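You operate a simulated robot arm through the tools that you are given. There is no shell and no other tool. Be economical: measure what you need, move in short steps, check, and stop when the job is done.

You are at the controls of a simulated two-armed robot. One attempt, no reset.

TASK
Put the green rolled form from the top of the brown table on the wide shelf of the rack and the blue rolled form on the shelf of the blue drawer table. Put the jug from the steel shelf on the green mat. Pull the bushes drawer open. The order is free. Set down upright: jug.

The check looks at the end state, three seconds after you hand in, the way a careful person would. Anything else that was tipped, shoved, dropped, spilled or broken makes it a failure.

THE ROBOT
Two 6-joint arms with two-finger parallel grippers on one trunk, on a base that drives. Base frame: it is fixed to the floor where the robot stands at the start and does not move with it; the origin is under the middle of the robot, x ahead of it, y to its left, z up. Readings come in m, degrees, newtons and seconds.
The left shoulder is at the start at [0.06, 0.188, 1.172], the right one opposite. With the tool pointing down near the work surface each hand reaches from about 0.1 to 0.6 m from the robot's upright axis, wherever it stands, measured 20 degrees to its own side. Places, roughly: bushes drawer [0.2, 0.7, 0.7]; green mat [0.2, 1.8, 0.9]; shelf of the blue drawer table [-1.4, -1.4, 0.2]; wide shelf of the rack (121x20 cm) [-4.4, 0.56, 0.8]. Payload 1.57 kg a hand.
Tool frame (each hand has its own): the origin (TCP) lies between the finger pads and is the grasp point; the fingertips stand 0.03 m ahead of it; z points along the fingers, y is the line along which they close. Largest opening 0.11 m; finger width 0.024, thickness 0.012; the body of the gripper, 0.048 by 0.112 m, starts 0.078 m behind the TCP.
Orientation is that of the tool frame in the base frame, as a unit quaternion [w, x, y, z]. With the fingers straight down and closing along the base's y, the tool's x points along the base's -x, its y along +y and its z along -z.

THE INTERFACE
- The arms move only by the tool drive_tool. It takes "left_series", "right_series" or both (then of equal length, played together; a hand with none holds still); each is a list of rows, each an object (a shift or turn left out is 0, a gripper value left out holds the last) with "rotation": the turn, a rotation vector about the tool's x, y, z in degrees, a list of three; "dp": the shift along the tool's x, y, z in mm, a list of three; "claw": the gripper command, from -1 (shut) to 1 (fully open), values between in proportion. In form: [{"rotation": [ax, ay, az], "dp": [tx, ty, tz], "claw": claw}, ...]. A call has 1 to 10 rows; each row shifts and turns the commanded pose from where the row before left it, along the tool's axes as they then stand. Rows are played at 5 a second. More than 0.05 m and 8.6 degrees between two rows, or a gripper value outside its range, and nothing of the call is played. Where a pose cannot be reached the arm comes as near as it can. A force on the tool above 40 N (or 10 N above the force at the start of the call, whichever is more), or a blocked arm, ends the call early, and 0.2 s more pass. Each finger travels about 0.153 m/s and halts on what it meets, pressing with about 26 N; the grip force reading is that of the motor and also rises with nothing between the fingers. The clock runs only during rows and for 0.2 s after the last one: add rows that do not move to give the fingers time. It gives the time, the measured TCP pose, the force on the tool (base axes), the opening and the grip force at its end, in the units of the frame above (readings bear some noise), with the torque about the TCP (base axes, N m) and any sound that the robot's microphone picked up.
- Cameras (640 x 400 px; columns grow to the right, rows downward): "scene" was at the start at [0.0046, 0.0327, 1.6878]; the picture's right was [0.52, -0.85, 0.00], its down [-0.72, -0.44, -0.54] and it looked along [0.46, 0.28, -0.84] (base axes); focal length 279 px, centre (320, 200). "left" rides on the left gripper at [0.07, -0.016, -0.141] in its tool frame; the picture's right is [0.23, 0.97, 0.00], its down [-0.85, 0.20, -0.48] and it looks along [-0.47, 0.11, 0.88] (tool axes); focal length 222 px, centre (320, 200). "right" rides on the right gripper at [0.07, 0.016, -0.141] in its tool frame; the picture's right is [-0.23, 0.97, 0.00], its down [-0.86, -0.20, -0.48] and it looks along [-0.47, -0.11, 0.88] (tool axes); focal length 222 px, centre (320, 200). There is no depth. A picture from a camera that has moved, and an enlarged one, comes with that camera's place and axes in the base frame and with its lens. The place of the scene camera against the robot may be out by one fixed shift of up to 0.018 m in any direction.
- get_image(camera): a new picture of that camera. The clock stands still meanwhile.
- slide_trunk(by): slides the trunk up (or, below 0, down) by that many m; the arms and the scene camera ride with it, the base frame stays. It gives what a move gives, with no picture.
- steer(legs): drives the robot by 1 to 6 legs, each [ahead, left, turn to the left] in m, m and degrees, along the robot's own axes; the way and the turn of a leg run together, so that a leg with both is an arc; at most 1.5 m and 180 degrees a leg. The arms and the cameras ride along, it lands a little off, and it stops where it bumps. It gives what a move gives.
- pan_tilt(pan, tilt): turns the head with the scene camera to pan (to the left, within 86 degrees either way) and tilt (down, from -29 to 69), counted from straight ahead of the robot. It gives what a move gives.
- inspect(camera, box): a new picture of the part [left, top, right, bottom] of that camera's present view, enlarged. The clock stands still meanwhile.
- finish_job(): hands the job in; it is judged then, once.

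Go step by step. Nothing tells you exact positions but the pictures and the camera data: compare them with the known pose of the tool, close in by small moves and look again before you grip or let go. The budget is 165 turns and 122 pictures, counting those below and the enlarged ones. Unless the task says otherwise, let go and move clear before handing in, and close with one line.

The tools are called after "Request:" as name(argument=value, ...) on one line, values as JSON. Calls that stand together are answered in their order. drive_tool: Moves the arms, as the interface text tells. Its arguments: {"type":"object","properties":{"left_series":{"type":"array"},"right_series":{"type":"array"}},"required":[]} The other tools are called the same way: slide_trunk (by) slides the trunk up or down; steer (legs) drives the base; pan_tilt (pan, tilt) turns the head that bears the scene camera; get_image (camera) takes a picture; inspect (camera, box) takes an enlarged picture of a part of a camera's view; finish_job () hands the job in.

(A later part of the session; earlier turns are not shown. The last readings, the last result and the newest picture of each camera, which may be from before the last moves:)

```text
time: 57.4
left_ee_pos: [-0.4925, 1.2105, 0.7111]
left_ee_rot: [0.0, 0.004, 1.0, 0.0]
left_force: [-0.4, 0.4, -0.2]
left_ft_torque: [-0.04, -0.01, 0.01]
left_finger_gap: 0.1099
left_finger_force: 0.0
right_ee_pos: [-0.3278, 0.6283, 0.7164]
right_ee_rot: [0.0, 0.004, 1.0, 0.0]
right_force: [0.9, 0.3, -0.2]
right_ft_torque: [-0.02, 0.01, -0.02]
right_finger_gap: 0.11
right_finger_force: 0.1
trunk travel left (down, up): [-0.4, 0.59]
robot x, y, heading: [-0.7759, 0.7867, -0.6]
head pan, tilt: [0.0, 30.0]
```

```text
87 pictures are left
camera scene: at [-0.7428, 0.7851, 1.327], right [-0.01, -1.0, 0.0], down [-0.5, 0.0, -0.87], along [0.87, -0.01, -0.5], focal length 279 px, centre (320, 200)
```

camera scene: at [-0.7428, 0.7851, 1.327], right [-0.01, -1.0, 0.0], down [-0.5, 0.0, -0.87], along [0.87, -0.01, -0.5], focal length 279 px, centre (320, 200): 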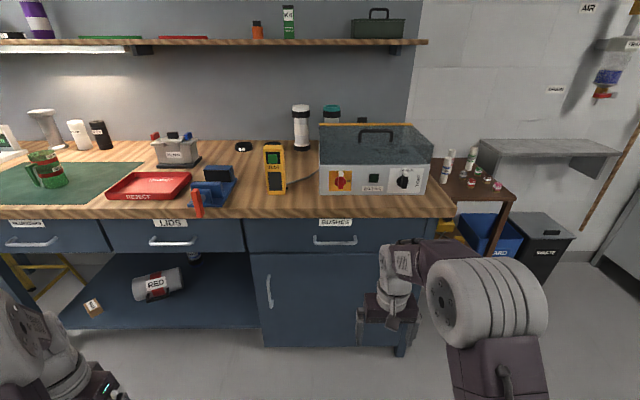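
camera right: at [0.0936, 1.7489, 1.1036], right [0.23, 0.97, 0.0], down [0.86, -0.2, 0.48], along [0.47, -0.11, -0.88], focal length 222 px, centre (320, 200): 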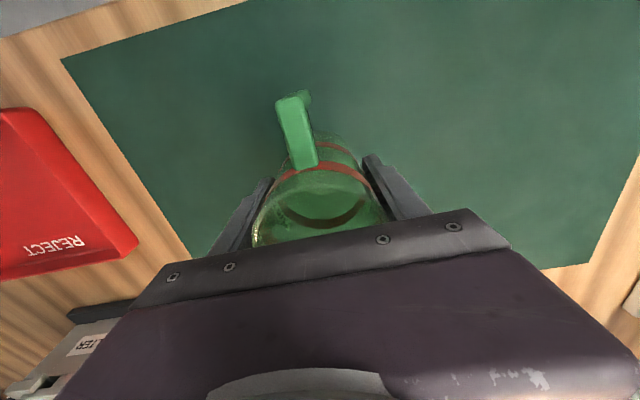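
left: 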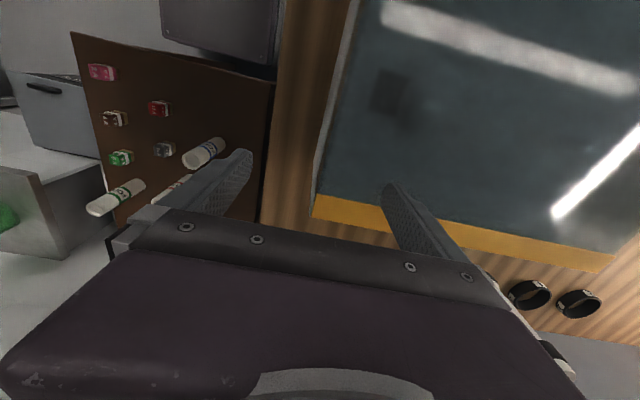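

The bushes drawer is the rightmost one, with its handle near (0.03, 0.72, 0.72). I turn the right hand level, pointing at the drawer with the fingers closing vertically.

Request:
drive_tool(right_series=[{"rotation": [-4.62, -4.62, 4.62], "claw": 0.2}, {"rotation": [-4.62, -4.62, 4.62]}, {"rotation": [-4.62, -4.62, 4.62]}, {"rotation": [-4.62, -4.62, 4.62]}, {"rotation": [-4.62, -4.62, 4.62]}, {"rotation": [-4.62, -4.62, 4.62]}, {"rotation": [-4.62, -4.62, 4.62]}, {"rotation": [-4.62, -4.62, 4.62]}])

Request:
drive_tool(right_series=[{"rotation": [-4.62, -4.62, 4.62]}, {"rotation": [-4.62, -4.62, 4.62]}, {"rotation": [-4.62, -4.62, 4.62]}, {"rotation": [-4.62, -4.62, 4.62]}, {"rotation": [-4.62, -4.62, 4.62]}, {"rotation": [-4.62, -4.62, 4.62]}, {"rotation": [-4.62, -4.62, 4.62]}, {}, {}])

Request:
get_image(camera="scene")

Request:
get_image(camera="right")

```text
time: 59.2
left_ee_pos: [-0.4926, 1.2099, 0.7109]
left_ee_rot: [0.0, 0.005, 1.0, 0.0]
left_force: [0.6, -0.3, -1.2]
left_ft_torque: [-0.02, 0.01, 0.0]
left_finger_gap: 0.1101
left_finger_force: 0.0
right_ee_pos: [-0.3275, 0.6265, 0.7183]
right_ee_rot: [0.308, 0.31, 0.846, 0.304]
right_force: [-0.2, -0.5, -0.1]
right_ft_torque: [0.02, 0.02, 0.03]
right_finger_gap: 0.0661
right_finger_force: 0.1
trunk travel left (down, up): [-0.4, 0.59]
robot x, y, heading: [-0.7809, 0.7874, -0.4]
head pan, tilt: [0.0, 30.0]
```

```text
time: 61.2
left_ee_pos: [-0.4921, 1.2096, 0.7124]
left_ee_rot: [0.001, 0.004, 1.0, 0.0]
left_force: [-0.1, 0.9, -0.5]
left_ft_torque: [0.0, 0.03, -0.01]
left_finger_gap: 0.11
left_finger_force: 0.0
right_ee_pos: [-0.2901, 0.5537, 0.7181]
right_ee_rot: [0.498, 0.499, 0.502, 0.5]
right_force: [-0.7, -0.3, 0.2]
right_ft_torque: [0.0, -0.04, -0.01]
right_finger_gap: 0.0661
right_finger_force: 0.2
right hand out of reach, approached as far as the arm can: row 1, 2, 3, 5, 6, 7
trunk travel left (down, up): [-0.4, 0.59]
robot x, y, heading: [-0.782, 0.7874, -0.3]
head pan, tilt: [0.0, 30.0]
```

```text
86 pictures are left
camera scene: at [-0.7428, 0.7849, 1.3271], right [-0.01, -1.0, 0.0], down [-0.5, 0.0, -0.87], along [0.87, -0.01, -0.5], focal length 279 px, centre (320, 200)
```

scene: 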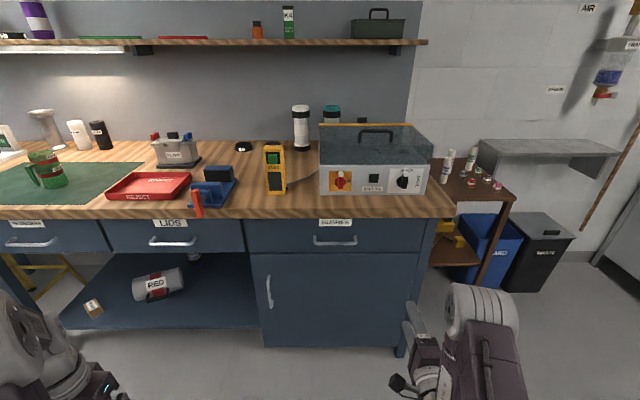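

```text
85 pictures are left
camera right: at [-0.4302, 0.6234, 0.7323], right [0.0, -0.23, 0.97], down [-0.48, -0.86, -0.2], along [0.88, -0.46, -0.11], focal length 222 px, centre (320, 200)
```

right: 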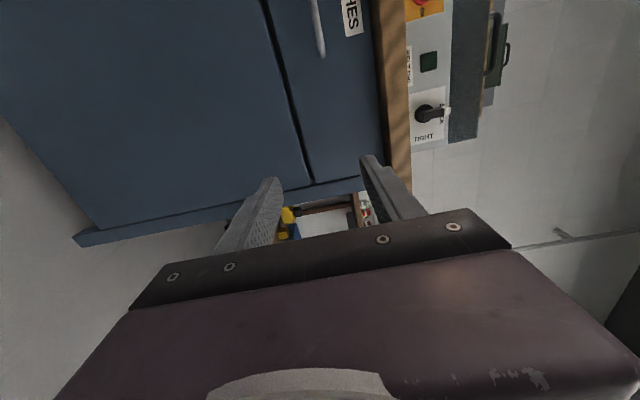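

The hand is level now and the right camera sees the handle at z of about 0.745. I drive left and forward to line up, stopping short of it.

Request:
steer(legs=[[0, 0.17, 0.3], [0.18, 0, 0]])

Request:
drive_tool(right_series=[{"dp": [0, 25, 0]}, {}, {}])

Request:
get_image(camera="right")

Request:
get_image(camera="scene")

```text
time: 63.8
left_ee_pos: [-0.3132, 1.384, 0.7113]
left_ee_rot: [-0.001, 0.001, 1.0, 0.0]
left_force: [0.1, -0.3, -1.0]
left_ft_torque: [-0.02, 0.0, -0.04]
left_finger_gap: 0.1102
left_finger_force: 0.1
right_ee_pos: [-0.1061, 0.7288, 0.7168]
right_ee_rot: [0.496, 0.498, 0.504, 0.502]
right_force: [-0.4, 0.2, -0.3]
right_ft_torque: [0.03, -0.02, 0.01]
right_finger_gap: 0.066
right_finger_force: 0.1
trunk travel left (down, up): [-0.4, 0.59]
robot x, y, heading: [-0.5964, 0.9591, -0.1]
head pan, tilt: [0.0, 30.0]
```

```text
time: 64.6
left_ee_pos: [-0.3134, 1.3842, 0.7113]
left_ee_rot: [0.0, 0.001, 1.0, 0.0]
left_force: [-0.5, -0.8, -0.3]
left_ft_torque: [0.02, 0.03, -0.01]
left_finger_gap: 0.1098
left_finger_force: 0.2
right_ee_pos: [-0.1067, 0.7285, 0.7424]
right_ee_rot: [0.496, 0.498, 0.504, 0.502]
right_force: [0.0, -0.5, -0.3]
right_ft_torque: [0.01, 0.02, -0.02]
right_finger_gap: 0.0663
right_finger_force: 0.0
trunk travel left (down, up): [-0.4, 0.59]
robot x, y, heading: [-0.594, 0.9583, -0.0]
head pan, tilt: [0.0, 30.0]
```

```text
84 pictures are left
camera right: at [-0.247, 0.7971, 0.7572], right [0.01, -0.23, 0.97], down [-0.47, -0.86, -0.2], along [0.88, -0.46, -0.11], focal length 222 px, centre (320, 200)
```

right: 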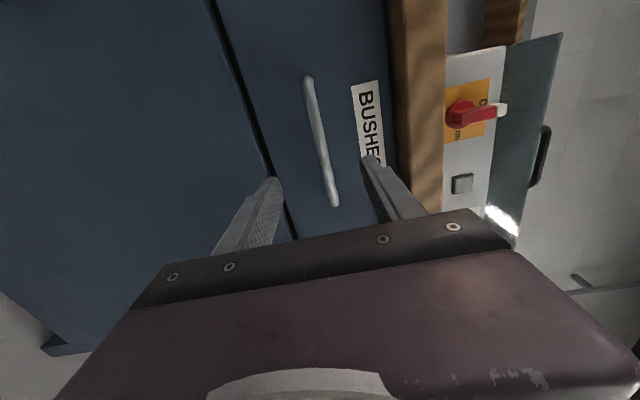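

```text
83 pictures are left
camera scene: at [-0.5613, 0.9575, 1.3271], right [0.0, -1.0, 0.0], down [-0.5, 0.0, -0.87], along [0.87, 0.0, -0.5], focal length 279 px, centre (320, 200)
```

scene: 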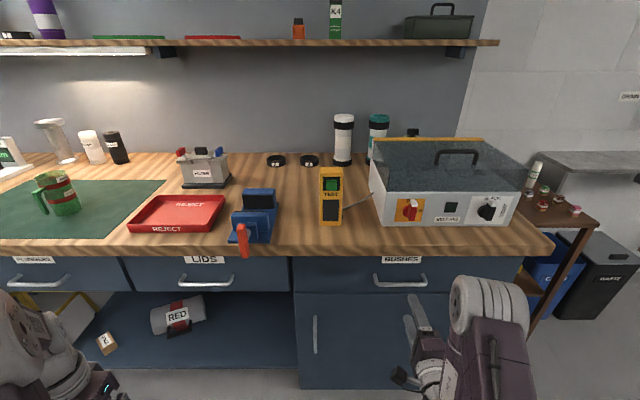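

The handle is level at z of about 0.744, centred at y of about 0.735, with x near -0.01. I move forward in steps.

Request:
drive_tool(right_series=[{"dp": [5, 1, 25]}, {"dp": [0, 0, 25]}, {"dp": [0, 0, 25]}, {}])

Request:
get_image(camera="right")

Request:
inspect(camera="scene", box=[340, 240, 500, 340])

```text
time: 65.6
left_ee_pos: [-0.314, 1.3834, 0.7113]
left_ee_rot: [0.0, 0.001, 1.0, 0.001]
left_force: [0.0, 0.8, -0.1]
left_ft_torque: [0.01, 0.01, -0.02]
left_finger_gap: 0.1101
left_finger_force: 0.1
right_ee_pos: [-0.0374, 0.7093, 0.7441]
right_ee_rot: [0.494, 0.497, 0.506, 0.503]
right_force: [1.2, 0.0, 1.0]
right_ft_torque: [0.02, -0.01, -0.02]
right_finger_gap: 0.0664
right_finger_force: 0.1
right hand out of reach, approached as far as the arm can: row 1, 2, 3
trunk travel left (down, up): [-0.4, 0.59]
robot x, y, heading: [-0.5974, 0.9626, 0.2]
head pan, tilt: [0.0, 30.0]
```

```text
82 pictures are left
camera right: at [-0.1799, 0.7763, 0.759], right [0.01, -0.23, 0.97], down [-0.46, -0.86, -0.2], along [0.89, -0.45, -0.11], focal length 222 px, centre (320, 200)
```

right: 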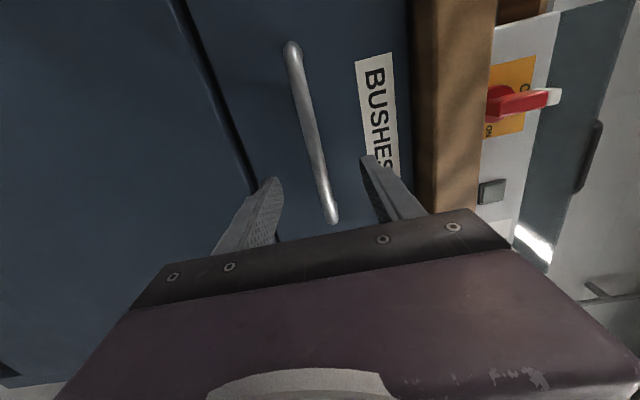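

```text
4.00 times, centred on (420, 290) of scene
camera zoom: at [-0.5613, 0.9574, 1.3271], right [0.0, -1.0, 0.0], down [-0.5, 0.0, -0.87], along [0.87, 0.0, -0.5], focal length 1118 px, centre (-80, -160)
```

zoom: 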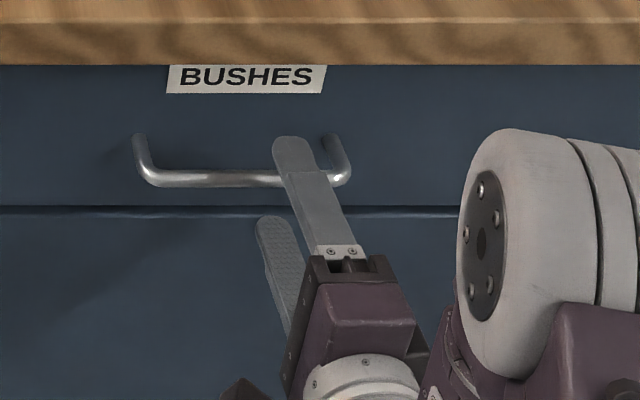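

The fingers straddle the bar at the right height, but the arm is at its reach limit. I drive the base forward 3 cm.

Request:
steer(legs=[[0.032, 0.02, 0]])

Request:
get_image(camera="right")

Request:
inspect(camera="scene", box=[340, 240, 500, 340])

```text
time: 66.5
left_ee_pos: [-0.2803, 1.4049, 0.7108]
left_ee_rot: [-0.002, 0.001, 1.0, -0.001]
left_force: [0.4, 0.5, 0.1]
left_ft_torque: [0.01, 0.01, -0.06]
left_finger_gap: 0.1097
left_finger_force: 0.0
right_ee_pos: [-0.005, 0.7305, 0.7439]
right_ee_rot: [0.495, 0.497, 0.506, 0.503]
right_force: [0.6, 0.6, 0.6]
right_ft_torque: [-0.02, 0.0, -0.01]
right_finger_gap: 0.0659
right_finger_force: 0.2
trunk travel left (down, up): [-0.4, 0.59]
robot x, y, heading: [-0.5626, 0.9792, 0.1]
head pan, tilt: [0.0, 30.0]
```

```text
80 pictures are left
camera right: at [-0.1466, 0.7974, 0.7584], right [0.01, -0.23, 0.97], down [-0.46, -0.86, -0.2], along [0.89, -0.45, -0.11], focal length 222 px, centre (320, 200)
```

right: 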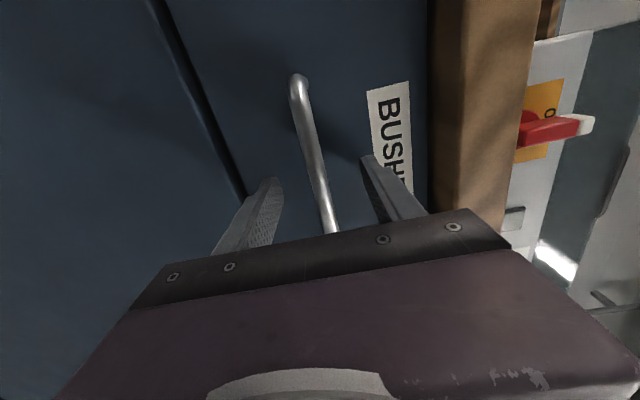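

```text
4.00 times, centred on (420, 290) of scene
camera zoom: at [-0.5269, 0.9786, 1.327], right [0.0, -1.0, 0.0], down [-0.5, 0.0, -0.87], along [0.87, 0.0, -0.5], focal length 1118 px, centre (-80, -160)
```

zoom: 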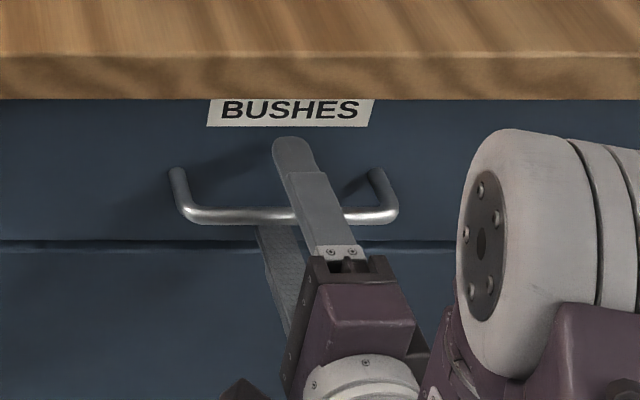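

The bar runs through the finger pads. I close on it.

Request:
drive_tool(right_series=[{"claw": -0.5}, {"claw": -1}, {}, {}])

```text
time: 67.5
left_ee_pos: [-0.2815, 1.404, 0.7115]
left_ee_rot: [0.001, 0.001, 1.0, 0.0]
left_force: [-0.8, -0.3, 0.1]
left_ft_torque: [-0.01, 0.01, 0.0]
left_finger_gap: 0.1099
left_finger_force: 0.0
right_ee_pos: [-0.0071, 0.7284, 0.744]
right_ee_rot: [0.495, 0.495, 0.504, 0.505]
right_force: [0.7, -2.5, 7.4]
right_ft_torque: [0.01, -0.01, 0.07]
right_finger_gap: 0.0117
right_finger_force: 29.3
trunk travel left (down, up): [-0.4, 0.59]
robot x, y, heading: [-0.5644, 0.9801, 0.0]
head pan, tilt: [0.0, 30.0]
```

The bar is gripped with a gap of 12 mm. I pull by driving back.

Request:
steer(legs=[[-0.12, 0, 0]])

Request:
get_image(camera="scene")

```text
time: 68.7
left_ee_pos: [-0.4027, 1.4045, 0.7115]
left_ee_rot: [0.001, 0.001, 1.0, 0.001]
left_force: [0.3, 1.0, 0.4]
left_ft_torque: [0.0, -0.01, 0.01]
left_finger_gap: 0.1098
left_finger_force: 0.1
right_ee_pos: [-0.1278, 0.7297, 0.7452]
right_ee_rot: [0.494, 0.496, 0.505, 0.504]
right_force: [2.1, -3.9, 11.1]
right_ft_torque: [-0.03, 0.0, -0.26]
right_finger_gap: 0.0119
right_finger_force: 28.9
trunk travel left (down, up): [-0.4, 0.59]
robot x, y, heading: [-0.684, 0.981, -0.4]
head pan, tilt: [0.0, 30.0]
```

```text
78 pictures are left
camera scene: at [-0.6515, 0.9777, 1.3272], right [0.0, -1.0, 0.0], down [-0.5, 0.0, -0.87], along [0.87, 0.0, -0.5], focal length 279 px, centre (320, 200)
```

scene: 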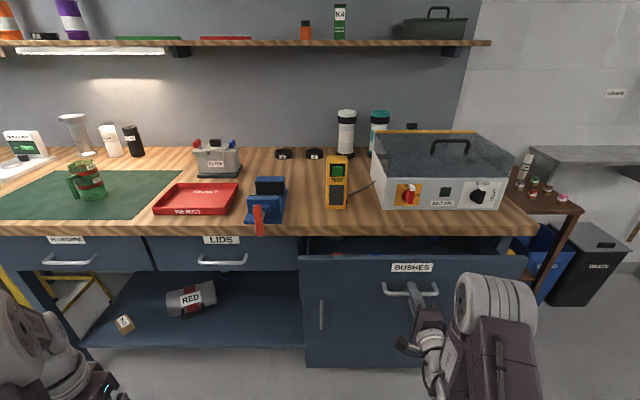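

The drawer is coming out, so I pull it further.

Request:
steer(legs=[[-0.12, 0, 0]])

Request:
get_image(camera="scene")

```text
time: 70.0
left_ee_pos: [-0.5217, 1.4041, 0.7117]
left_ee_rot: [0.001, 0.002, 1.0, -0.001]
left_force: [0.3, -0.1, 0.3]
left_ft_torque: [0.01, 0.02, -0.01]
left_finger_gap: 0.11
left_finger_force: 0.1
right_ee_pos: [-0.2485, 0.7295, 0.7456]
right_ee_rot: [0.496, 0.497, 0.504, 0.504]
right_force: [1.7, 3.1, 5.8]
right_ft_torque: [0.01, -0.02, 0.39]
right_finger_gap: 0.0118
right_finger_force: 28.5
trunk travel left (down, up): [-0.4, 0.59]
robot x, y, heading: [-0.8076, 0.9792, -0.3]
head pan, tilt: [0.0, 30.0]
```

```text
77 pictures are left
camera scene: at [-0.7711, 0.979, 1.3272], right [0.0, -1.0, 0.0], down [-0.5, 0.0, -0.87], along [0.87, 0.0, -0.5], focal length 279 px, centre (320, 200)
```

scene: 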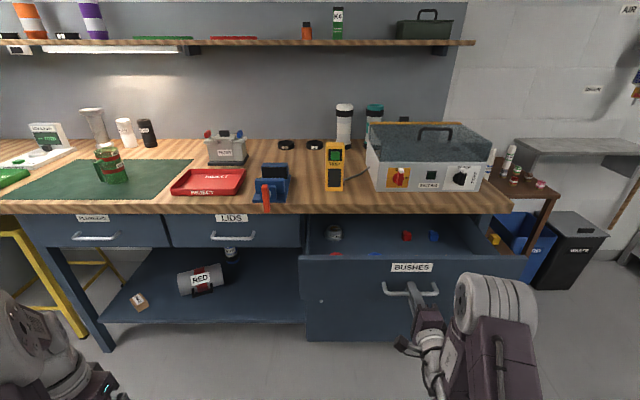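

The drawer is well open at about 24 cm. I pull a bit more to be safe, watching the forces.

Request:
steer(legs=[[-0.06, 0, 0]])

```text
time: 70.9
left_ee_pos: [-0.5832, 1.404, 0.7116]
left_ee_rot: [0.0, 0.002, 1.0, 0.001]
left_force: [0.2, 0.1, 0.0]
left_ft_torque: [0.03, 0.01, 0.01]
left_finger_gap: 0.1099
left_finger_force: 0.0
right_ee_pos: [-0.309, 0.7317, 0.7447]
right_ee_rot: [0.497, 0.496, 0.504, 0.504]
right_force: [1.0, 1.2, 5.3]
right_ft_torque: [0.02, -0.01, 0.24]
right_finger_gap: 0.0118
right_finger_force: 29.7
trunk travel left (down, up): [-0.4, 0.59]
robot x, y, heading: [-0.8655, 0.9809, 0.0]
head pan, tilt: [0.0, 30.0]
```

It is out about 30 cm, which is enough. I release and back away.

Request:
drive_tool(right_series=[{"claw": -0.4}, {"claw": 0.1}, {}, {}])

Request:
steer(legs=[[-0.12, 0, 0]])

Request:
get_image(camera="scene")

```text
time: 71.9
left_ee_pos: [-0.5825, 1.4035, 0.7111]
left_ee_rot: [0.0, 0.002, 1.0, 0.0]
left_force: [-0.7, -0.5, 0.1]
left_ft_torque: [0.0, 0.01, -0.02]
left_finger_gap: 0.1099
left_finger_force: 0.2
right_ee_pos: [-0.3089, 0.7299, 0.7442]
right_ee_rot: [0.495, 0.496, 0.505, 0.504]
right_force: [-0.2, 0.3, 0.8]
right_ft_torque: [0.01, 0.0, 0.02]
right_finger_gap: 0.0606
right_finger_force: 0.0
trunk travel left (down, up): [-0.4, 0.59]
robot x, y, heading: [-0.8682, 0.982, -0.1]
head pan, tilt: [0.0, 30.0]
```

```text
time: 73.2
left_ee_pos: [-0.7032, 1.4048, 0.712]
left_ee_rot: [0.001, 0.001, 1.0, 0.0]
left_force: [0.0, 0.9, -1.2]
left_ft_torque: [0.0, -0.03, 0.0]
left_finger_gap: 0.1101
left_finger_force: 0.0
right_ee_pos: [-0.4312, 0.7291, 0.7448]
right_ee_rot: [0.496, 0.496, 0.504, 0.504]
right_force: [0.1, 0.5, 0.7]
right_ft_torque: [0.02, 0.02, -0.01]
right_finger_gap: 0.0604
right_finger_force: 0.1
trunk travel left (down, up): [-0.4, 0.59]
robot x, y, heading: [-0.9852, 0.9826, -0.2]
head pan, tilt: [0.0, 30.0]
```

```text
76 pictures are left
camera scene: at [-0.9531, 0.9787, 1.3271], right [0.0, -1.0, 0.0], down [-0.5, 0.0, -0.87], along [0.87, 0.0, -0.5], focal length 279 px, centre (320, 200)
```

scene: 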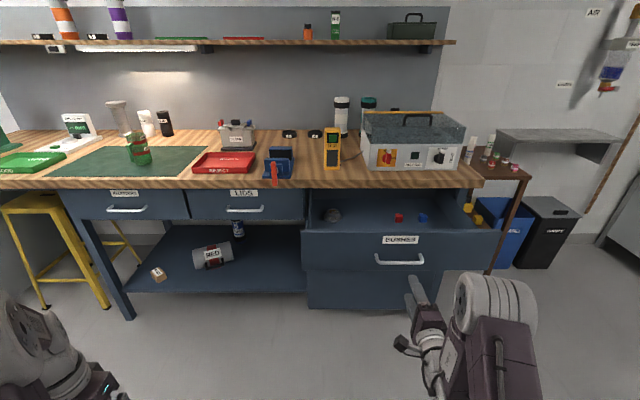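

The drawer is open. I raise the trunk, slide right to line up with the brown table, and turn the right hand back down.

Request:
steer(legs=[[0, -1.0, 0]])

Request:
slide_trunk(by=0.4)

Request:
drive_tool(right_series=[{"rotation": [4.62, 4.62, -4.62], "claw": 1}, {"rotation": [4.62, 4.62, -4.62]}, {"rotation": [4.62, 4.62, -4.62]}, {"rotation": [4.62, 4.62, -4.62]}, {"rotation": [4.62, 4.62, -4.62]}, {"rotation": [4.62, 4.62, -4.62]}, {"rotation": [4.62, 4.62, -4.62]}, {"rotation": [4.62, 4.62, -4.62]}])

Request:
drive_tool(right_series=[{"rotation": [4.62, 4.62, -4.62]}, {"rotation": [4.62, 4.62, -4.62]}, {"rotation": [4.62, 4.62, -4.62]}, {"rotation": [4.62, 4.62, -4.62]}, {"rotation": [4.62, 4.62, -4.62]}, {"rotation": [4.62, 4.62, -4.62]}, {"rotation": [4.62, 4.62, -4.62]}, {}])

Request:
get_image(camera="scene")

```text
time: 78.4
left_ee_pos: [-0.7055, 0.4045, 0.7118]
left_ee_rot: [0.001, -0.001, 1.0, 0.0]
left_force: [-0.3, 0.6, 0.0]
left_ft_torque: [0.02, -0.01, -0.03]
left_finger_gap: 0.1101
left_finger_force: 0.1
right_ee_pos: [-0.4284, -0.2695, 0.7449]
right_ee_rot: [0.494, 0.495, 0.506, 0.505]
right_force: [0.9, 1.3, 0.8]
right_ft_torque: [0.03, 0.0, 0.05]
right_finger_gap: 0.0607
right_finger_force: 0.0
trunk travel left (down, up): [-0.4, 0.59]
robot x, y, heading: [-0.9894, -0.0196, 0.0]
head pan, tilt: [0.0, 30.0]
```

```text
time: 82.2
left_ee_pos: [-0.7061, 0.4045, 1.1103]
left_ee_rot: [0.0, -0.001, 1.0, -0.001]
left_force: [0.6, 0.4, 0.6]
left_ft_torque: [0.0, 0.0, 0.02]
left_finger_gap: 0.1098
left_finger_force: 0.0
right_ee_pos: [-0.4283, -0.2699, 1.1448]
right_ee_rot: [0.494, 0.495, 0.506, 0.505]
right_force: [0.3, -0.1, -0.1]
right_ft_torque: [0.03, 0.0, -0.01]
right_finger_gap: 0.0603
right_finger_force: 0.1
trunk travel left (down, up): [-0.8, 0.19]
robot x, y, heading: [-0.9877, -0.0218, -0.1]
head pan, tilt: [0.0, 30.0]
```

```text
time: 84.0
left_ee_pos: [-0.706, 0.4037, 1.1114]
left_ee_rot: [0.0, -0.001, 1.0, 0.0]
left_force: [-0.7, -0.1, 0.4]
left_ft_torque: [0.01, 0.0, -0.03]
left_finger_gap: 0.1099
left_finger_force: 0.0
right_ee_pos: [-0.4288, -0.2697, 1.1442]
right_ee_rot: [0.267, 0.262, 0.886, 0.273]
right_force: [0.1, 0.0, -0.8]
right_ft_torque: [-0.03, 0.01, 0.0]
right_finger_gap: 0.11
right_finger_force: 0.0
trunk travel left (down, up): [-0.8, 0.19]
robot x, y, heading: [-0.9858, -0.0185, 0.3]
head pan, tilt: [0.0, 30.0]
```

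```text
time: 85.8
left_ee_pos: [-0.7052, 0.4035, 1.1123]
left_ee_rot: [-0.001, 0.0, 1.0, 0.0]
left_force: [0.3, -0.4, 0.1]
left_ft_torque: [0.01, 0.03, -0.05]
left_finger_gap: 0.11
left_finger_force: 0.1
right_ee_pos: [-0.4289, -0.27, 1.145]
right_ee_rot: [-0.001, -0.011, 1.0, -0.001]
right_force: [-0.3, 0.4, -0.7]
right_ft_torque: [0.04, 0.01, 0.0]
right_finger_gap: 0.1102
right_finger_force: 0.1
trunk travel left (down, up): [-0.8, 0.19]
robot x, y, heading: [-0.9921, -0.0207, 0.0]
head pan, tilt: [0.0, 30.0]
```

```text
75 pictures are left
camera scene: at [-0.9524, -0.0236, 1.7271], right [0.0, -1.0, 0.0], down [-0.5, 0.0, -0.87], along [0.87, 0.0, -0.5], focal length 279 px, centre (320, 200)
```

scene: 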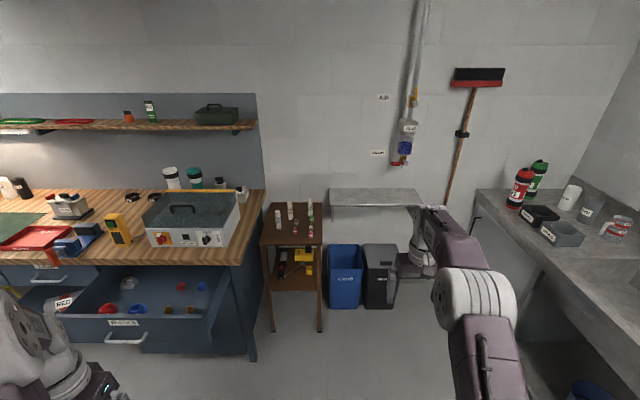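

The way to the brown table is clear. I retract the right hand and drive up to the starting place.

Request:
drive_tool(right_series=[{"dp": [45, 0, 0]}, {"dp": [45, 0, -10]}, {"dp": [45, 45, -20]}, {"dp": [45, 45, -20]}, {"dp": [0, 45, 0]}, {"dp": [0, 40, 0]}, {}])

Request:
steer(legs=[[0.95, 0, 0]])

Request:
pan_tilt(pan=10, tilt=55)

Request:
get_image(camera="scene")

Request:
get_image(camera="right")

```text
refused: row 3 steps farther than a row can; nothing moved
```

```text
time: 90.7
left_ee_pos: [0.2413, 0.3863, 1.1111]
left_ee_rot: [0.0, 0.013, 1.0, 0.001]
left_force: [-0.1, 0.1, -0.6]
left_ft_torque: [0.0, 0.0, 0.01]
left_finger_gap: 0.1098
left_finger_force: 0.1
right_ee_pos: [0.5016, -0.2949, 1.1462]
right_ee_rot: [-0.001, 0.002, 1.0, 0.0]
right_force: [0.0, -0.6, -0.5]
right_ft_torque: [0.01, -0.02, 0.01]
right_finger_gap: 0.11
right_finger_force: 0.0
trunk travel left (down, up): [-0.8, 0.19]
robot x, y, heading: [-0.0507, -0.0298, -1.3]
head pan, tilt: [0.0, 30.0]
```

```text
time: 91.6
left_ee_pos: [0.2421, 0.3856, 1.111]
left_ee_rot: [0.001, 0.012, 1.0, 0.001]
left_force: [0.5, -1.1, -0.1]
left_ft_torque: [-0.02, 0.04, 0.03]
left_finger_gap: 0.1101
left_finger_force: 0.1
right_ee_pos: [0.5026, -0.2949, 1.1456]
right_ee_rot: [-0.001, 0.002, 1.0, 0.0]
right_force: [0.8, -0.2, -0.5]
right_ft_torque: [0.0, -0.02, -0.01]
right_finger_gap: 0.1102
right_finger_force: 0.1
trunk travel left (down, up): [-0.8, 0.19]
robot x, y, heading: [-0.0492, -0.0286, -1.1]
head pan, tilt: [10.0, 55.0]
```

```text
74 pictures are left
camera scene: at [-0.0328, -0.0215, 1.6911], right [0.15, -0.99, 0.0], down [-0.81, -0.12, -0.57], along [0.57, 0.09, -0.82], focal length 279 px, centre (320, 200)
```

scene: 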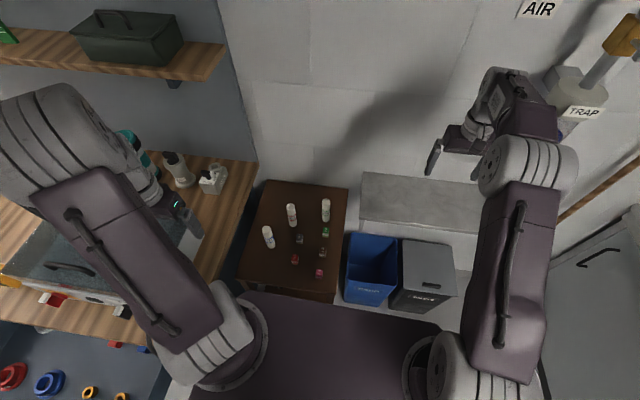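

```text
73 pictures are left
camera right: at [0.4346, -0.2777, 1.2847], right [0.23, 0.97, 0.0], down [0.86, -0.2, 0.48], along [0.46, -0.11, -0.88], focal length 222 px, centre (320, 200)
```

right: 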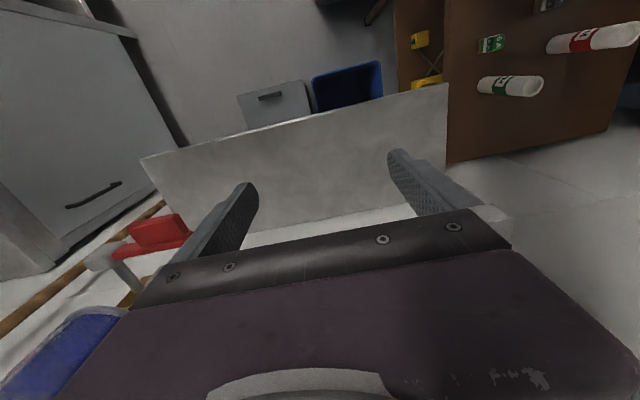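

The green roll is at about (0.52, 0.04) with its top at 0.907, the red one at (0.48, 0.157) and the blue one at (0.38, 0.22); the table top is at about 0.77. I'll grip the rolls with the hand tilted about 30° below level so I can reach into shelves, starting with the blue one in the left hand.

Request:
steer(legs=[[-0.08, 0, 1.1]])

Request:
drive_tool(left_series=[{"dp": [0, -40, 0]}, {"dp": [0, -40, 0]}, {"dp": [0, -40, 0]}, {"dp": [0, -35, 0]}, {"dp": [-40, 0, 0]}, {"dp": [-40, 0, 0]}, {}], right_series=[{"dp": [45, 0, 0]}, {"dp": [45, 0, 0]}, {"dp": [45, 0, 0]}, {"dp": [0, 0, 0]}, {}, {}, {}])

Request:
drive_tool(left_series=[{"rotation": [0, -7.5, 0]}, {"rotation": [0, -7.5, 0]}, {"rotation": [0, -7.5, 0]}, {"rotation": [0, -7.5, 0]}, {"rotation": [0, -7.5, 0]}, {"rotation": [0, -7.5, 0]}, {"rotation": [0, -7.5, 0]}, {"rotation": [0, -7.5, 0]}, {}])

Request:
get_image(camera="left")

Request:
get_image(camera="scene")

```text
time: 92.7
left_ee_pos: [0.1597, 0.3919, 1.1107]
left_ee_rot: [-0.002, 0.003, 1.0, 0.001]
left_force: [0.8, 0.6, 0.4]
left_ft_torque: [0.02, 0.07, 0.0]
left_finger_gap: 0.11
left_finger_force: 0.0
right_ee_pos: [0.4299, -0.2837, 1.1423]
right_ee_rot: [-0.004, -0.007, 1.0, -0.001]
right_force: [0.6, 0.2, -0.2]
right_ft_torque: [-0.03, 0.03, -0.03]
right_finger_gap: 0.1099
right_finger_force: 0.0
trunk travel left (down, up): [-0.8, 0.19]
robot x, y, heading: [-0.1291, -0.0298, -0.2]
head pan, tilt: [10.0, 55.0]
```

```text
time: 94.3
left_ee_pos: [0.2346, 0.2371, 1.1131]
left_ee_rot: [0.0, 0.003, 1.0, 0.0]
left_force: [-0.2, -0.2, -0.4]
left_ft_torque: [0.0, -0.03, 0.0]
left_finger_gap: 0.1099
left_finger_force: 0.1
right_ee_pos: [0.2919, -0.2858, 1.1451]
right_ee_rot: [0.0, -0.007, 1.0, 0.0]
right_force: [-0.1, -0.3, 0.6]
right_ft_torque: [0.04, -0.03, 0.0]
right_finger_gap: 0.11
right_finger_force: 0.0
trunk travel left (down, up): [-0.8, 0.19]
robot x, y, heading: [-0.1303, -0.0322, -0.2]
head pan, tilt: [10.0, 55.0]
```

```text
time: 96.3
left_ee_pos: [0.3043, 0.2645, 1.1217]
left_ee_rot: [0.426, 0.002, 0.904, -0.029]
left_force: [0.0, 0.0, -0.5]
left_ft_torque: [0.01, -0.02, -0.02]
left_finger_gap: 0.1098
left_finger_force: 0.0
left hand out of reach, approached as far as the arm can: row 4, 5, 6, 7, 8
right_ee_pos: [0.2922, -0.2847, 1.145]
right_ee_rot: [-0.001, -0.007, 1.0, 0.0]
right_force: [-0.5, -0.4, -0.2]
right_ft_torque: [-0.01, 0.01, -0.01]
right_finger_gap: 0.1099
right_finger_force: 0.0
trunk travel left (down, up): [-0.8, 0.19]
robot x, y, heading: [-0.1323, -0.0279, -0.2]
head pan, tilt: [10.0, 55.0]
```

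```text
72 pictures are left
camera left: at [0.1488, 0.253, 1.1602], right [-0.12, 0.97, -0.22], down [0.18, 0.24, 0.95], along [0.98, 0.07, -0.2], focal length 222 px, centre (320, 200)
```

left: 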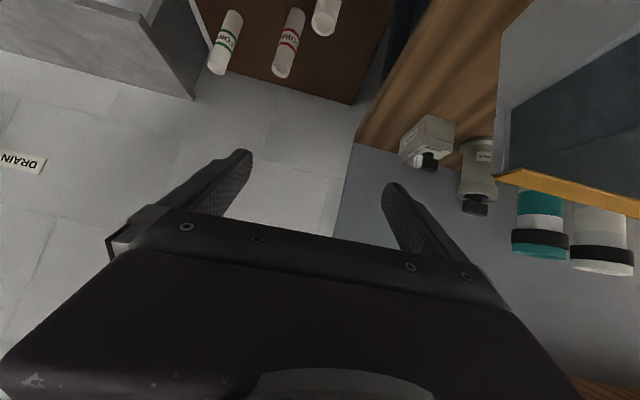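

```text
71 pictures are left
camera scene: at [-0.1134, -0.0205, 1.6911], right [0.17, -0.99, 0.0], down [-0.81, -0.14, -0.57], along [0.57, 0.1, -0.82], focal length 279 px, centre (320, 200)
```

scene: 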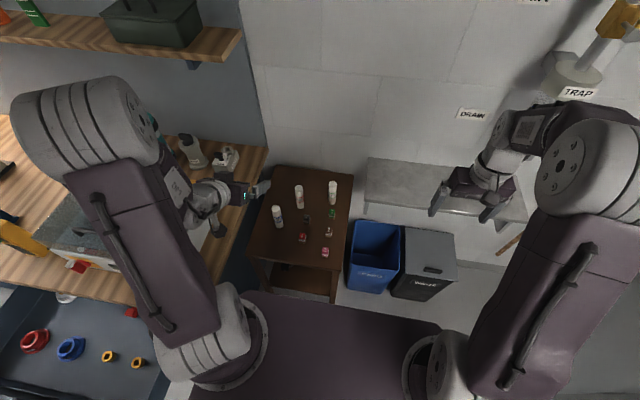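

With the robot square to the table, the left elbow hangs over the counter. I'll stand to the right of the table at an angle of about 35°, so both elbows stay over free floor.

Request:
steer(legs=[[-0.02, -0.22, 0], [0, 0, 35]])

Request:
pan_tilt(pan=0, tilt=55)

Request:
get_image(camera="scene")

```text
time: 99.6
left_ee_pos: [0.0351, 0.2464, 1.1223]
left_ee_rot: [0.415, -0.272, 0.862, 0.102]
left_force: [0.0, 0.0, -0.7]
left_ft_torque: [0.0, -0.01, 0.01]
left_finger_gap: 0.11
left_finger_force: 0.1
right_ee_pos: [0.3434, -0.2089, 1.1453]
right_ee_rot: [-0.001, -0.311, 0.951, -0.001]
right_force: [0.3, 0.3, 0.7]
right_ft_torque: [0.01, 0.01, 0.01]
right_finger_gap: 0.11
right_finger_force: 0.0
trunk travel left (down, up): [-0.8, 0.19]
robot x, y, heading: [-0.1473, -0.2432, 35.0]
head pan, tilt: [10.0, 55.0]
```

```text
time: 100.3
left_ee_pos: [0.0352, 0.2472, 1.1227]
left_ee_rot: [0.414, -0.273, 0.862, 0.102]
left_force: [-0.1, 1.2, -1.2]
left_ft_torque: [0.02, 0.0, -0.01]
left_finger_gap: 0.1099
left_finger_force: 0.0
right_ee_pos: [0.342, -0.2055, 1.1467]
right_ee_rot: [-0.002, -0.311, 0.95, -0.001]
right_force: [-0.1, 0.4, -0.2]
right_ft_torque: [-0.01, -0.03, 0.01]
right_finger_gap: 0.11
right_finger_force: 0.1
trunk travel left (down, up): [-0.8, 0.19]
robot x, y, heading: [-0.1506, -0.2432, 35.3]
head pan, tilt: [0.0, 55.0]
```

```text
70 pictures are left
camera scene: at [-0.1351, -0.2391, 1.6911], right [0.57, -0.82, 0.0], down [-0.67, -0.47, -0.57], along [0.47, 0.33, -0.82], focal length 279 px, centre (320, 200)
```

scene: 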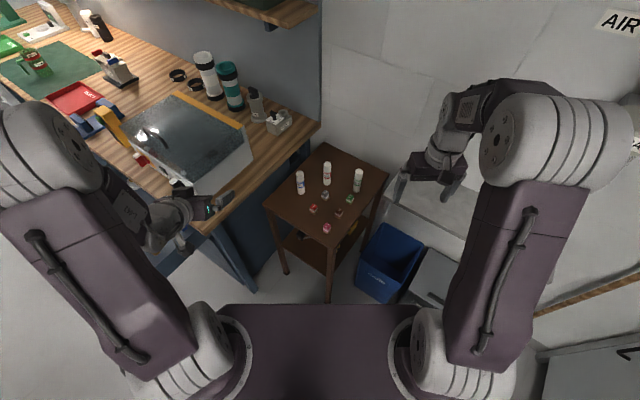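

The view is good. I move a bit closer and bring the left hand to an orientation pointing at 50° in yaw and 30° down.

Request:
steer(legs=[[0.14, -0.07, 0]])

Request:
drive_tool(left_series=[{"rotation": [-5.05, -3.35, -2.35]}, {"rotation": [-5.05, -3.35, -2.35]}, {"rotation": [-5.05, -3.35, -2.35]}, {}, {}])

Request:
get_image(camera="left")

Request:
get_image(camera="scene")

```text
time: 101.7
left_ee_pos: [0.1838, 0.2699, 1.1236]
left_ee_rot: [0.416, -0.275, 0.861, 0.103]
left_force: [0.0, -0.4, -0.7]
left_ft_torque: [0.01, -0.04, -0.02]
left_finger_gap: 0.1099
left_finger_force: 0.1
right_ee_pos: [0.4924, -0.1832, 1.1465]
right_ee_rot: [0.0, -0.312, 0.95, -0.001]
right_force: [0.1, -0.2, -0.1]
right_ft_torque: [-0.01, -0.03, 0.02]
right_finger_gap: 0.1101
right_finger_force: 0.0
trunk travel left (down, up): [-0.8, 0.19]
robot x, y, heading: [0.0037, -0.2234, 35.1]
head pan, tilt: [0.0, 55.0]
```

```text
time: 102.9
left_ee_pos: [0.2001, 0.3035, 1.1627]
left_ee_rot: [0.45, -0.363, 0.797, 0.175]
left_force: [-0.3, 0.4, -0.4]
left_ft_torque: [-0.01, -0.01, 0.01]
left_finger_gap: 0.1098
left_finger_force: 0.0
left hand out of reach, approached as far as the arm can: row 1, 2, 3
right_ee_pos: [0.4941, -0.1838, 1.1457]
right_ee_rot: [-0.001, -0.312, 0.95, 0.0]
right_force: [1.0, -0.2, 0.2]
right_ft_torque: [0.01, 0.01, 0.03]
right_finger_gap: 0.11
right_finger_force: 0.0
trunk travel left (down, up): [-0.8, 0.19]
robot x, y, heading: [-0.0017, -0.2195, 35.4]
head pan, tilt: [0.0, 55.0]
```

```text
69 pictures are left
camera left: at [0.1028, 0.1763, 1.1812], right [-0.79, 0.56, -0.24], down [-0.14, 0.2, 0.97], along [0.59, 0.8, -0.08], focal length 222 px, centre (320, 200)
```

left: 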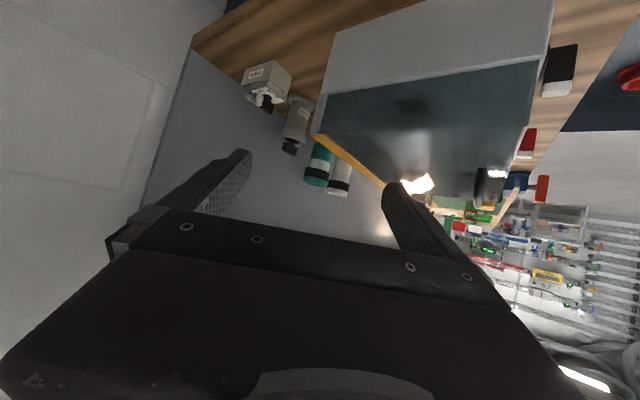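

```text
68 pictures are left
camera scene: at [0.017, -0.2168, 1.6911], right [0.58, -0.82, 0.0], down [-0.67, -0.47, -0.57], along [0.47, 0.33, -0.82], focal length 279 px, centre (320, 200)
```

scene: 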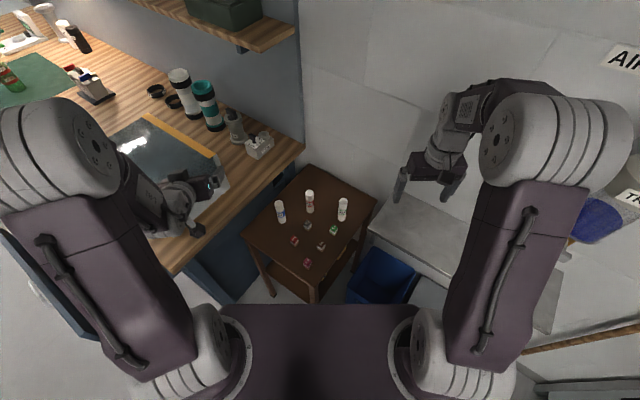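

The left wrist doesn't like pointing outward. It's better to take the green roll with the left hand while square-on and standing a bit to the right, and the blue one later with the right hand. I retract the right hand and turn back.

Request:
drive_tool(right_series=[{"dp": [45, 0, 0]}, {"dp": [45, 0, 0]}, {"dp": [45, 0, 0]}, {}])

Request:
steer(legs=[[-0.08, 0, 0], [0, 0, -35], [0, 0.06, 0]])

```text
time: 103.9
left_ee_pos: [0.2015, 0.302, 1.1634]
left_ee_rot: [0.45, -0.362, 0.798, 0.175]
left_force: [0.4, -0.2, 0.4]
left_ft_torque: [-0.01, 0.05, 0.0]
left_finger_gap: 0.1101
left_finger_force: 0.0
right_ee_pos: [0.3847, -0.2638, 1.1463]
right_ee_rot: [-0.001, -0.313, 0.95, -0.001]
right_force: [0.0, 0.0, -0.6]
right_ft_torque: [0.01, -0.01, 0.01]
right_finger_gap: 0.1097
right_finger_force: 0.0
trunk travel left (down, up): [-0.8, 0.19]
robot x, y, heading: [0.005, -0.2232, 35.2]
head pan, tilt: [0.0, 55.0]
```

```text
time: 107.2
left_ee_pos: [0.403, 0.0985, 1.1642]
left_ee_rot: [0.482, -0.1, 0.87, 0.032]
left_force: [-0.4, -0.7, 0.2]
left_ft_torque: [0.02, 0.05, 0.05]
left_finger_gap: 0.1097
left_finger_force: 0.1
right_ee_pos: [0.2244, -0.4682, 1.1446]
right_ee_rot: [-0.001, -0.009, 1.0, 0.002]
right_force: [-0.5, -0.3, -0.1]
right_ft_torque: [0.07, -0.03, -0.04]
right_finger_gap: 0.11
right_finger_force: 0.0
trunk travel left (down, up): [-0.8, 0.19]
robot x, y, heading: [-0.0623, -0.2097, -0.3]
head pan, tilt: [0.0, 55.0]
```

Request:
drive_tool(left_series=[{"rotation": [4.4, -0.63, 3.57]}, {"rotation": [4.4, -0.63, 3.57]}, {"rotation": [4.4, -0.63, 3.57]}, {"dp": [0, -40, 0]}, {"dp": [0, -10, 0]}, {}])

Request:
pan_tilt(pan=15, tilt=55)

Request:
get_image(camera="scene")

Request:
get_image(camera="left")

```text
time: 108.6
left_ee_pos: [0.4063, 0.0604, 1.1617]
left_ee_rot: [0.499, 0.036, 0.866, -0.025]
left_force: [-0.1, 0.7, 0.3]
left_ft_torque: [0.02, 0.0, -0.02]
left_finger_gap: 0.1101
left_finger_force: 0.1
left hand out of reach, approached as far as the arm can: row 5
right_ee_pos: [0.2245, -0.4617, 1.1467]
right_ee_rot: [-0.002, -0.009, 1.0, -0.001]
right_force: [-0.3, -0.5, 0.2]
right_ft_torque: [0.01, -0.01, -0.02]
right_finger_gap: 0.1097
right_finger_force: 0.0
trunk travel left (down, up): [-0.8, 0.19]
robot x, y, heading: [-0.0622, -0.2088, -0.2]
head pan, tilt: [0.0, 55.0]
```

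```text
time: 109.4
left_ee_pos: [0.4055, 0.0587, 1.162]
left_ee_rot: [0.499, 0.036, 0.865, -0.023]
left_force: [-0.8, -0.4, -0.7]
left_ft_torque: [-0.01, 0.01, 0.0]
left_finger_gap: 0.1099
left_finger_force: 0.1
right_ee_pos: [0.2247, -0.4642, 1.1466]
right_ee_rot: [-0.001, -0.009, 1.0, 0.0]
right_force: [0.7, -0.9, 0.2]
right_ft_torque: [0.04, -0.03, 0.02]
right_finger_gap: 0.11
right_finger_force: 0.1
trunk travel left (down, up): [-0.8, 0.19]
robot x, y, heading: [-0.06, -0.207, -0.1]
head pan, tilt: [15.0, 55.0]
```

```text
67 pictures are left
camera scene: at [-0.047, -0.1925, 1.6911], right [0.26, -0.97, 0.0], down [-0.79, -0.21, -0.57], along [0.55, 0.15, -0.82], focal length 279 px, centre (320, 200)
```

scene: 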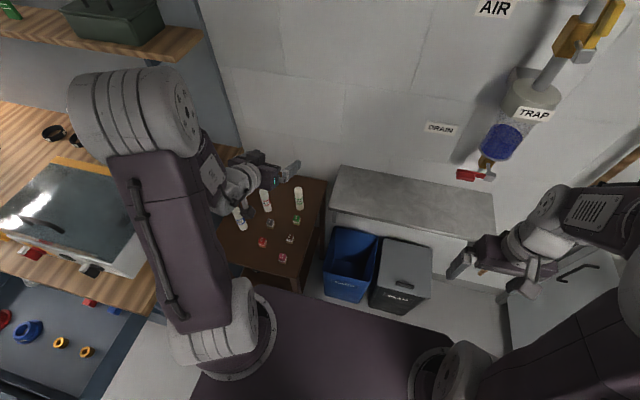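

```text
66 pictures are left
camera left: at [0.2458, 0.0552, 1.1731], right [-0.03, 0.98, -0.2], down [0.03, 0.2, 0.98], along [1.0, 0.02, -0.04], focal length 222 px, centre (320, 200)
```

left: 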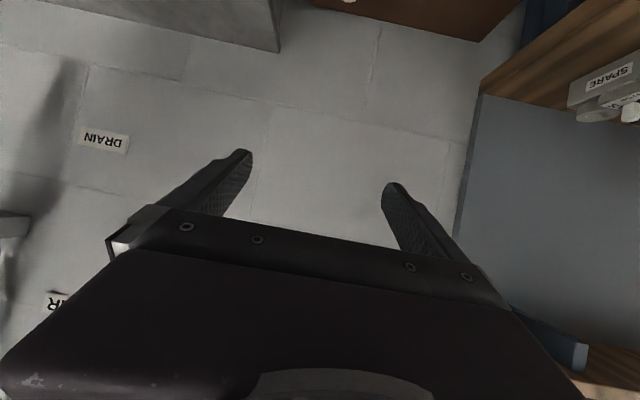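

The elbow is well above and clear. I lower the trunk so the left hand comes to the rolls' height.

Request:
slide_trunk(by=-0.22)

Request:
get_image(camera="left")

Request:
get_image(camera="scene")

```text
time: 111.7
left_ee_pos: [0.4044, 0.0582, 0.9424]
left_ee_rot: [0.499, 0.036, 0.866, -0.024]
left_force: [-0.5, -0.1, 0.5]
left_ft_torque: [0.0, -0.02, -0.01]
left_finger_gap: 0.1102
left_finger_force: 0.0
right_ee_pos: [0.2246, -0.4646, 0.9256]
right_ee_rot: [-0.001, -0.009, 1.0, 0.0]
right_force: [0.1, 0.2, 0.0]
right_ft_torque: [-0.02, 0.01, 0.02]
right_finger_gap: 0.11
right_finger_force: 0.0
trunk travel left (down, up): [-0.58, 0.41]
robot x, y, heading: [-0.0614, -0.2083, -0.2]
head pan, tilt: [15.0, 55.0]
```

```text
65 pictures are left
camera left: at [0.2458, 0.0554, 0.9531], right [-0.03, 0.98, -0.2], down [0.03, 0.2, 0.98], along [1.0, 0.02, -0.04], focal length 222 px, centre (320, 200)
```

left: 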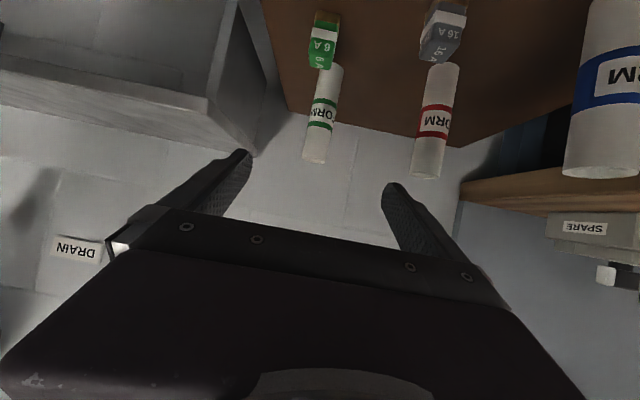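

```text
64 pictures are left
camera scene: at [-0.047, -0.1921, 1.4711], right [0.26, -0.97, 0.0], down [-0.79, -0.21, -0.57], along [0.55, 0.15, -0.82], focal length 279 px, centre (320, 200)
```

scene: 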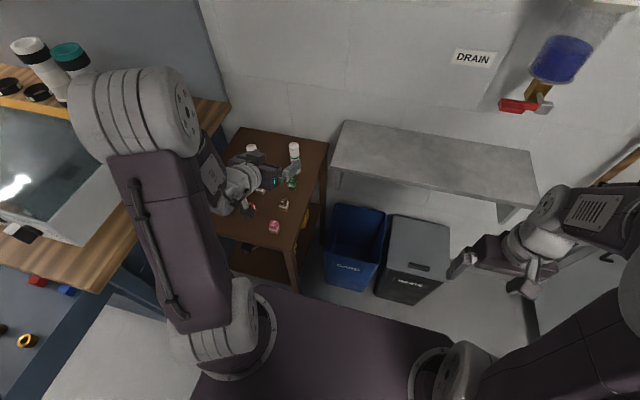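

The green roll lies straight ahead of the fingers at about (0.52, 0.04). I lower to grip height, well above the cubes, with the gripper half open.

Request:
drive_tool(left_series=[{"dp": [28, -3, 16], "claw": 0.4}, {"dp": [28, -3, 16]}, {"dp": [28, -3, 16]}, {}, {}])

Request:
get_image(camera="left")

Request:
inspect(camera="scene", box=[200, 120, 340, 250])

```text
time: 112.9
left_ee_pos: [0.4041, 0.0583, 0.9377]
left_ee_rot: [0.498, 0.035, 0.866, -0.027]
left_force: [0.2, -0.4, 0.0]
left_ft_torque: [-0.02, -0.02, 0.02]
left_finger_gap: 0.077
left_finger_force: 0.0
left hand out of reach, approached as far as the arm can: row 1, 2, 3
right_ee_pos: [0.2243, -0.4624, 0.9267]
right_ee_rot: [-0.002, -0.008, 1.0, 0.001]
right_force: [0.0, -0.2, 0.1]
right_ft_torque: [0.0, 0.0, 0.02]
right_finger_gap: 0.1099
right_finger_force: 0.1
trunk travel left (down, up): [-0.58, 0.41]
robot x, y, heading: [-0.062, -0.2079, 0.1]
head pan, tilt: [15.0, 55.0]
```

```text
63 pictures are left
camera left: at [0.2451, 0.0556, 0.9491], right [-0.03, 0.98, -0.21], down [0.04, 0.21, 0.98], along [1.0, 0.02, -0.04], focal length 222 px, centre (320, 200)
```

left: 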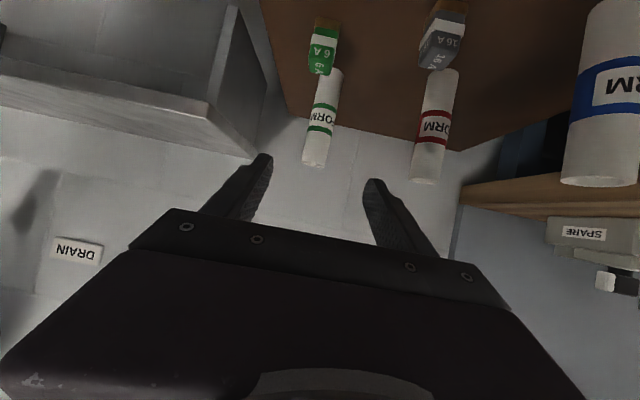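

```text
3.08 times, centred on (270, 185) of scene
camera zoom: at [-0.0469, -0.1921, 1.4711], right [0.26, -0.97, 0.0], down [-0.79, -0.21, -0.57], along [0.55, 0.15, -0.82], focal length 860 px, centre (474, 246)
```

zoom: 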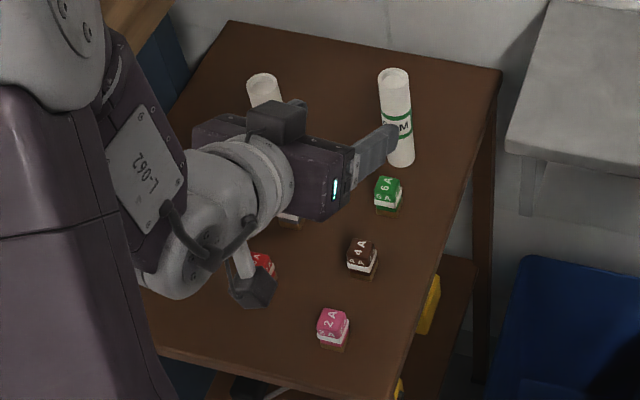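

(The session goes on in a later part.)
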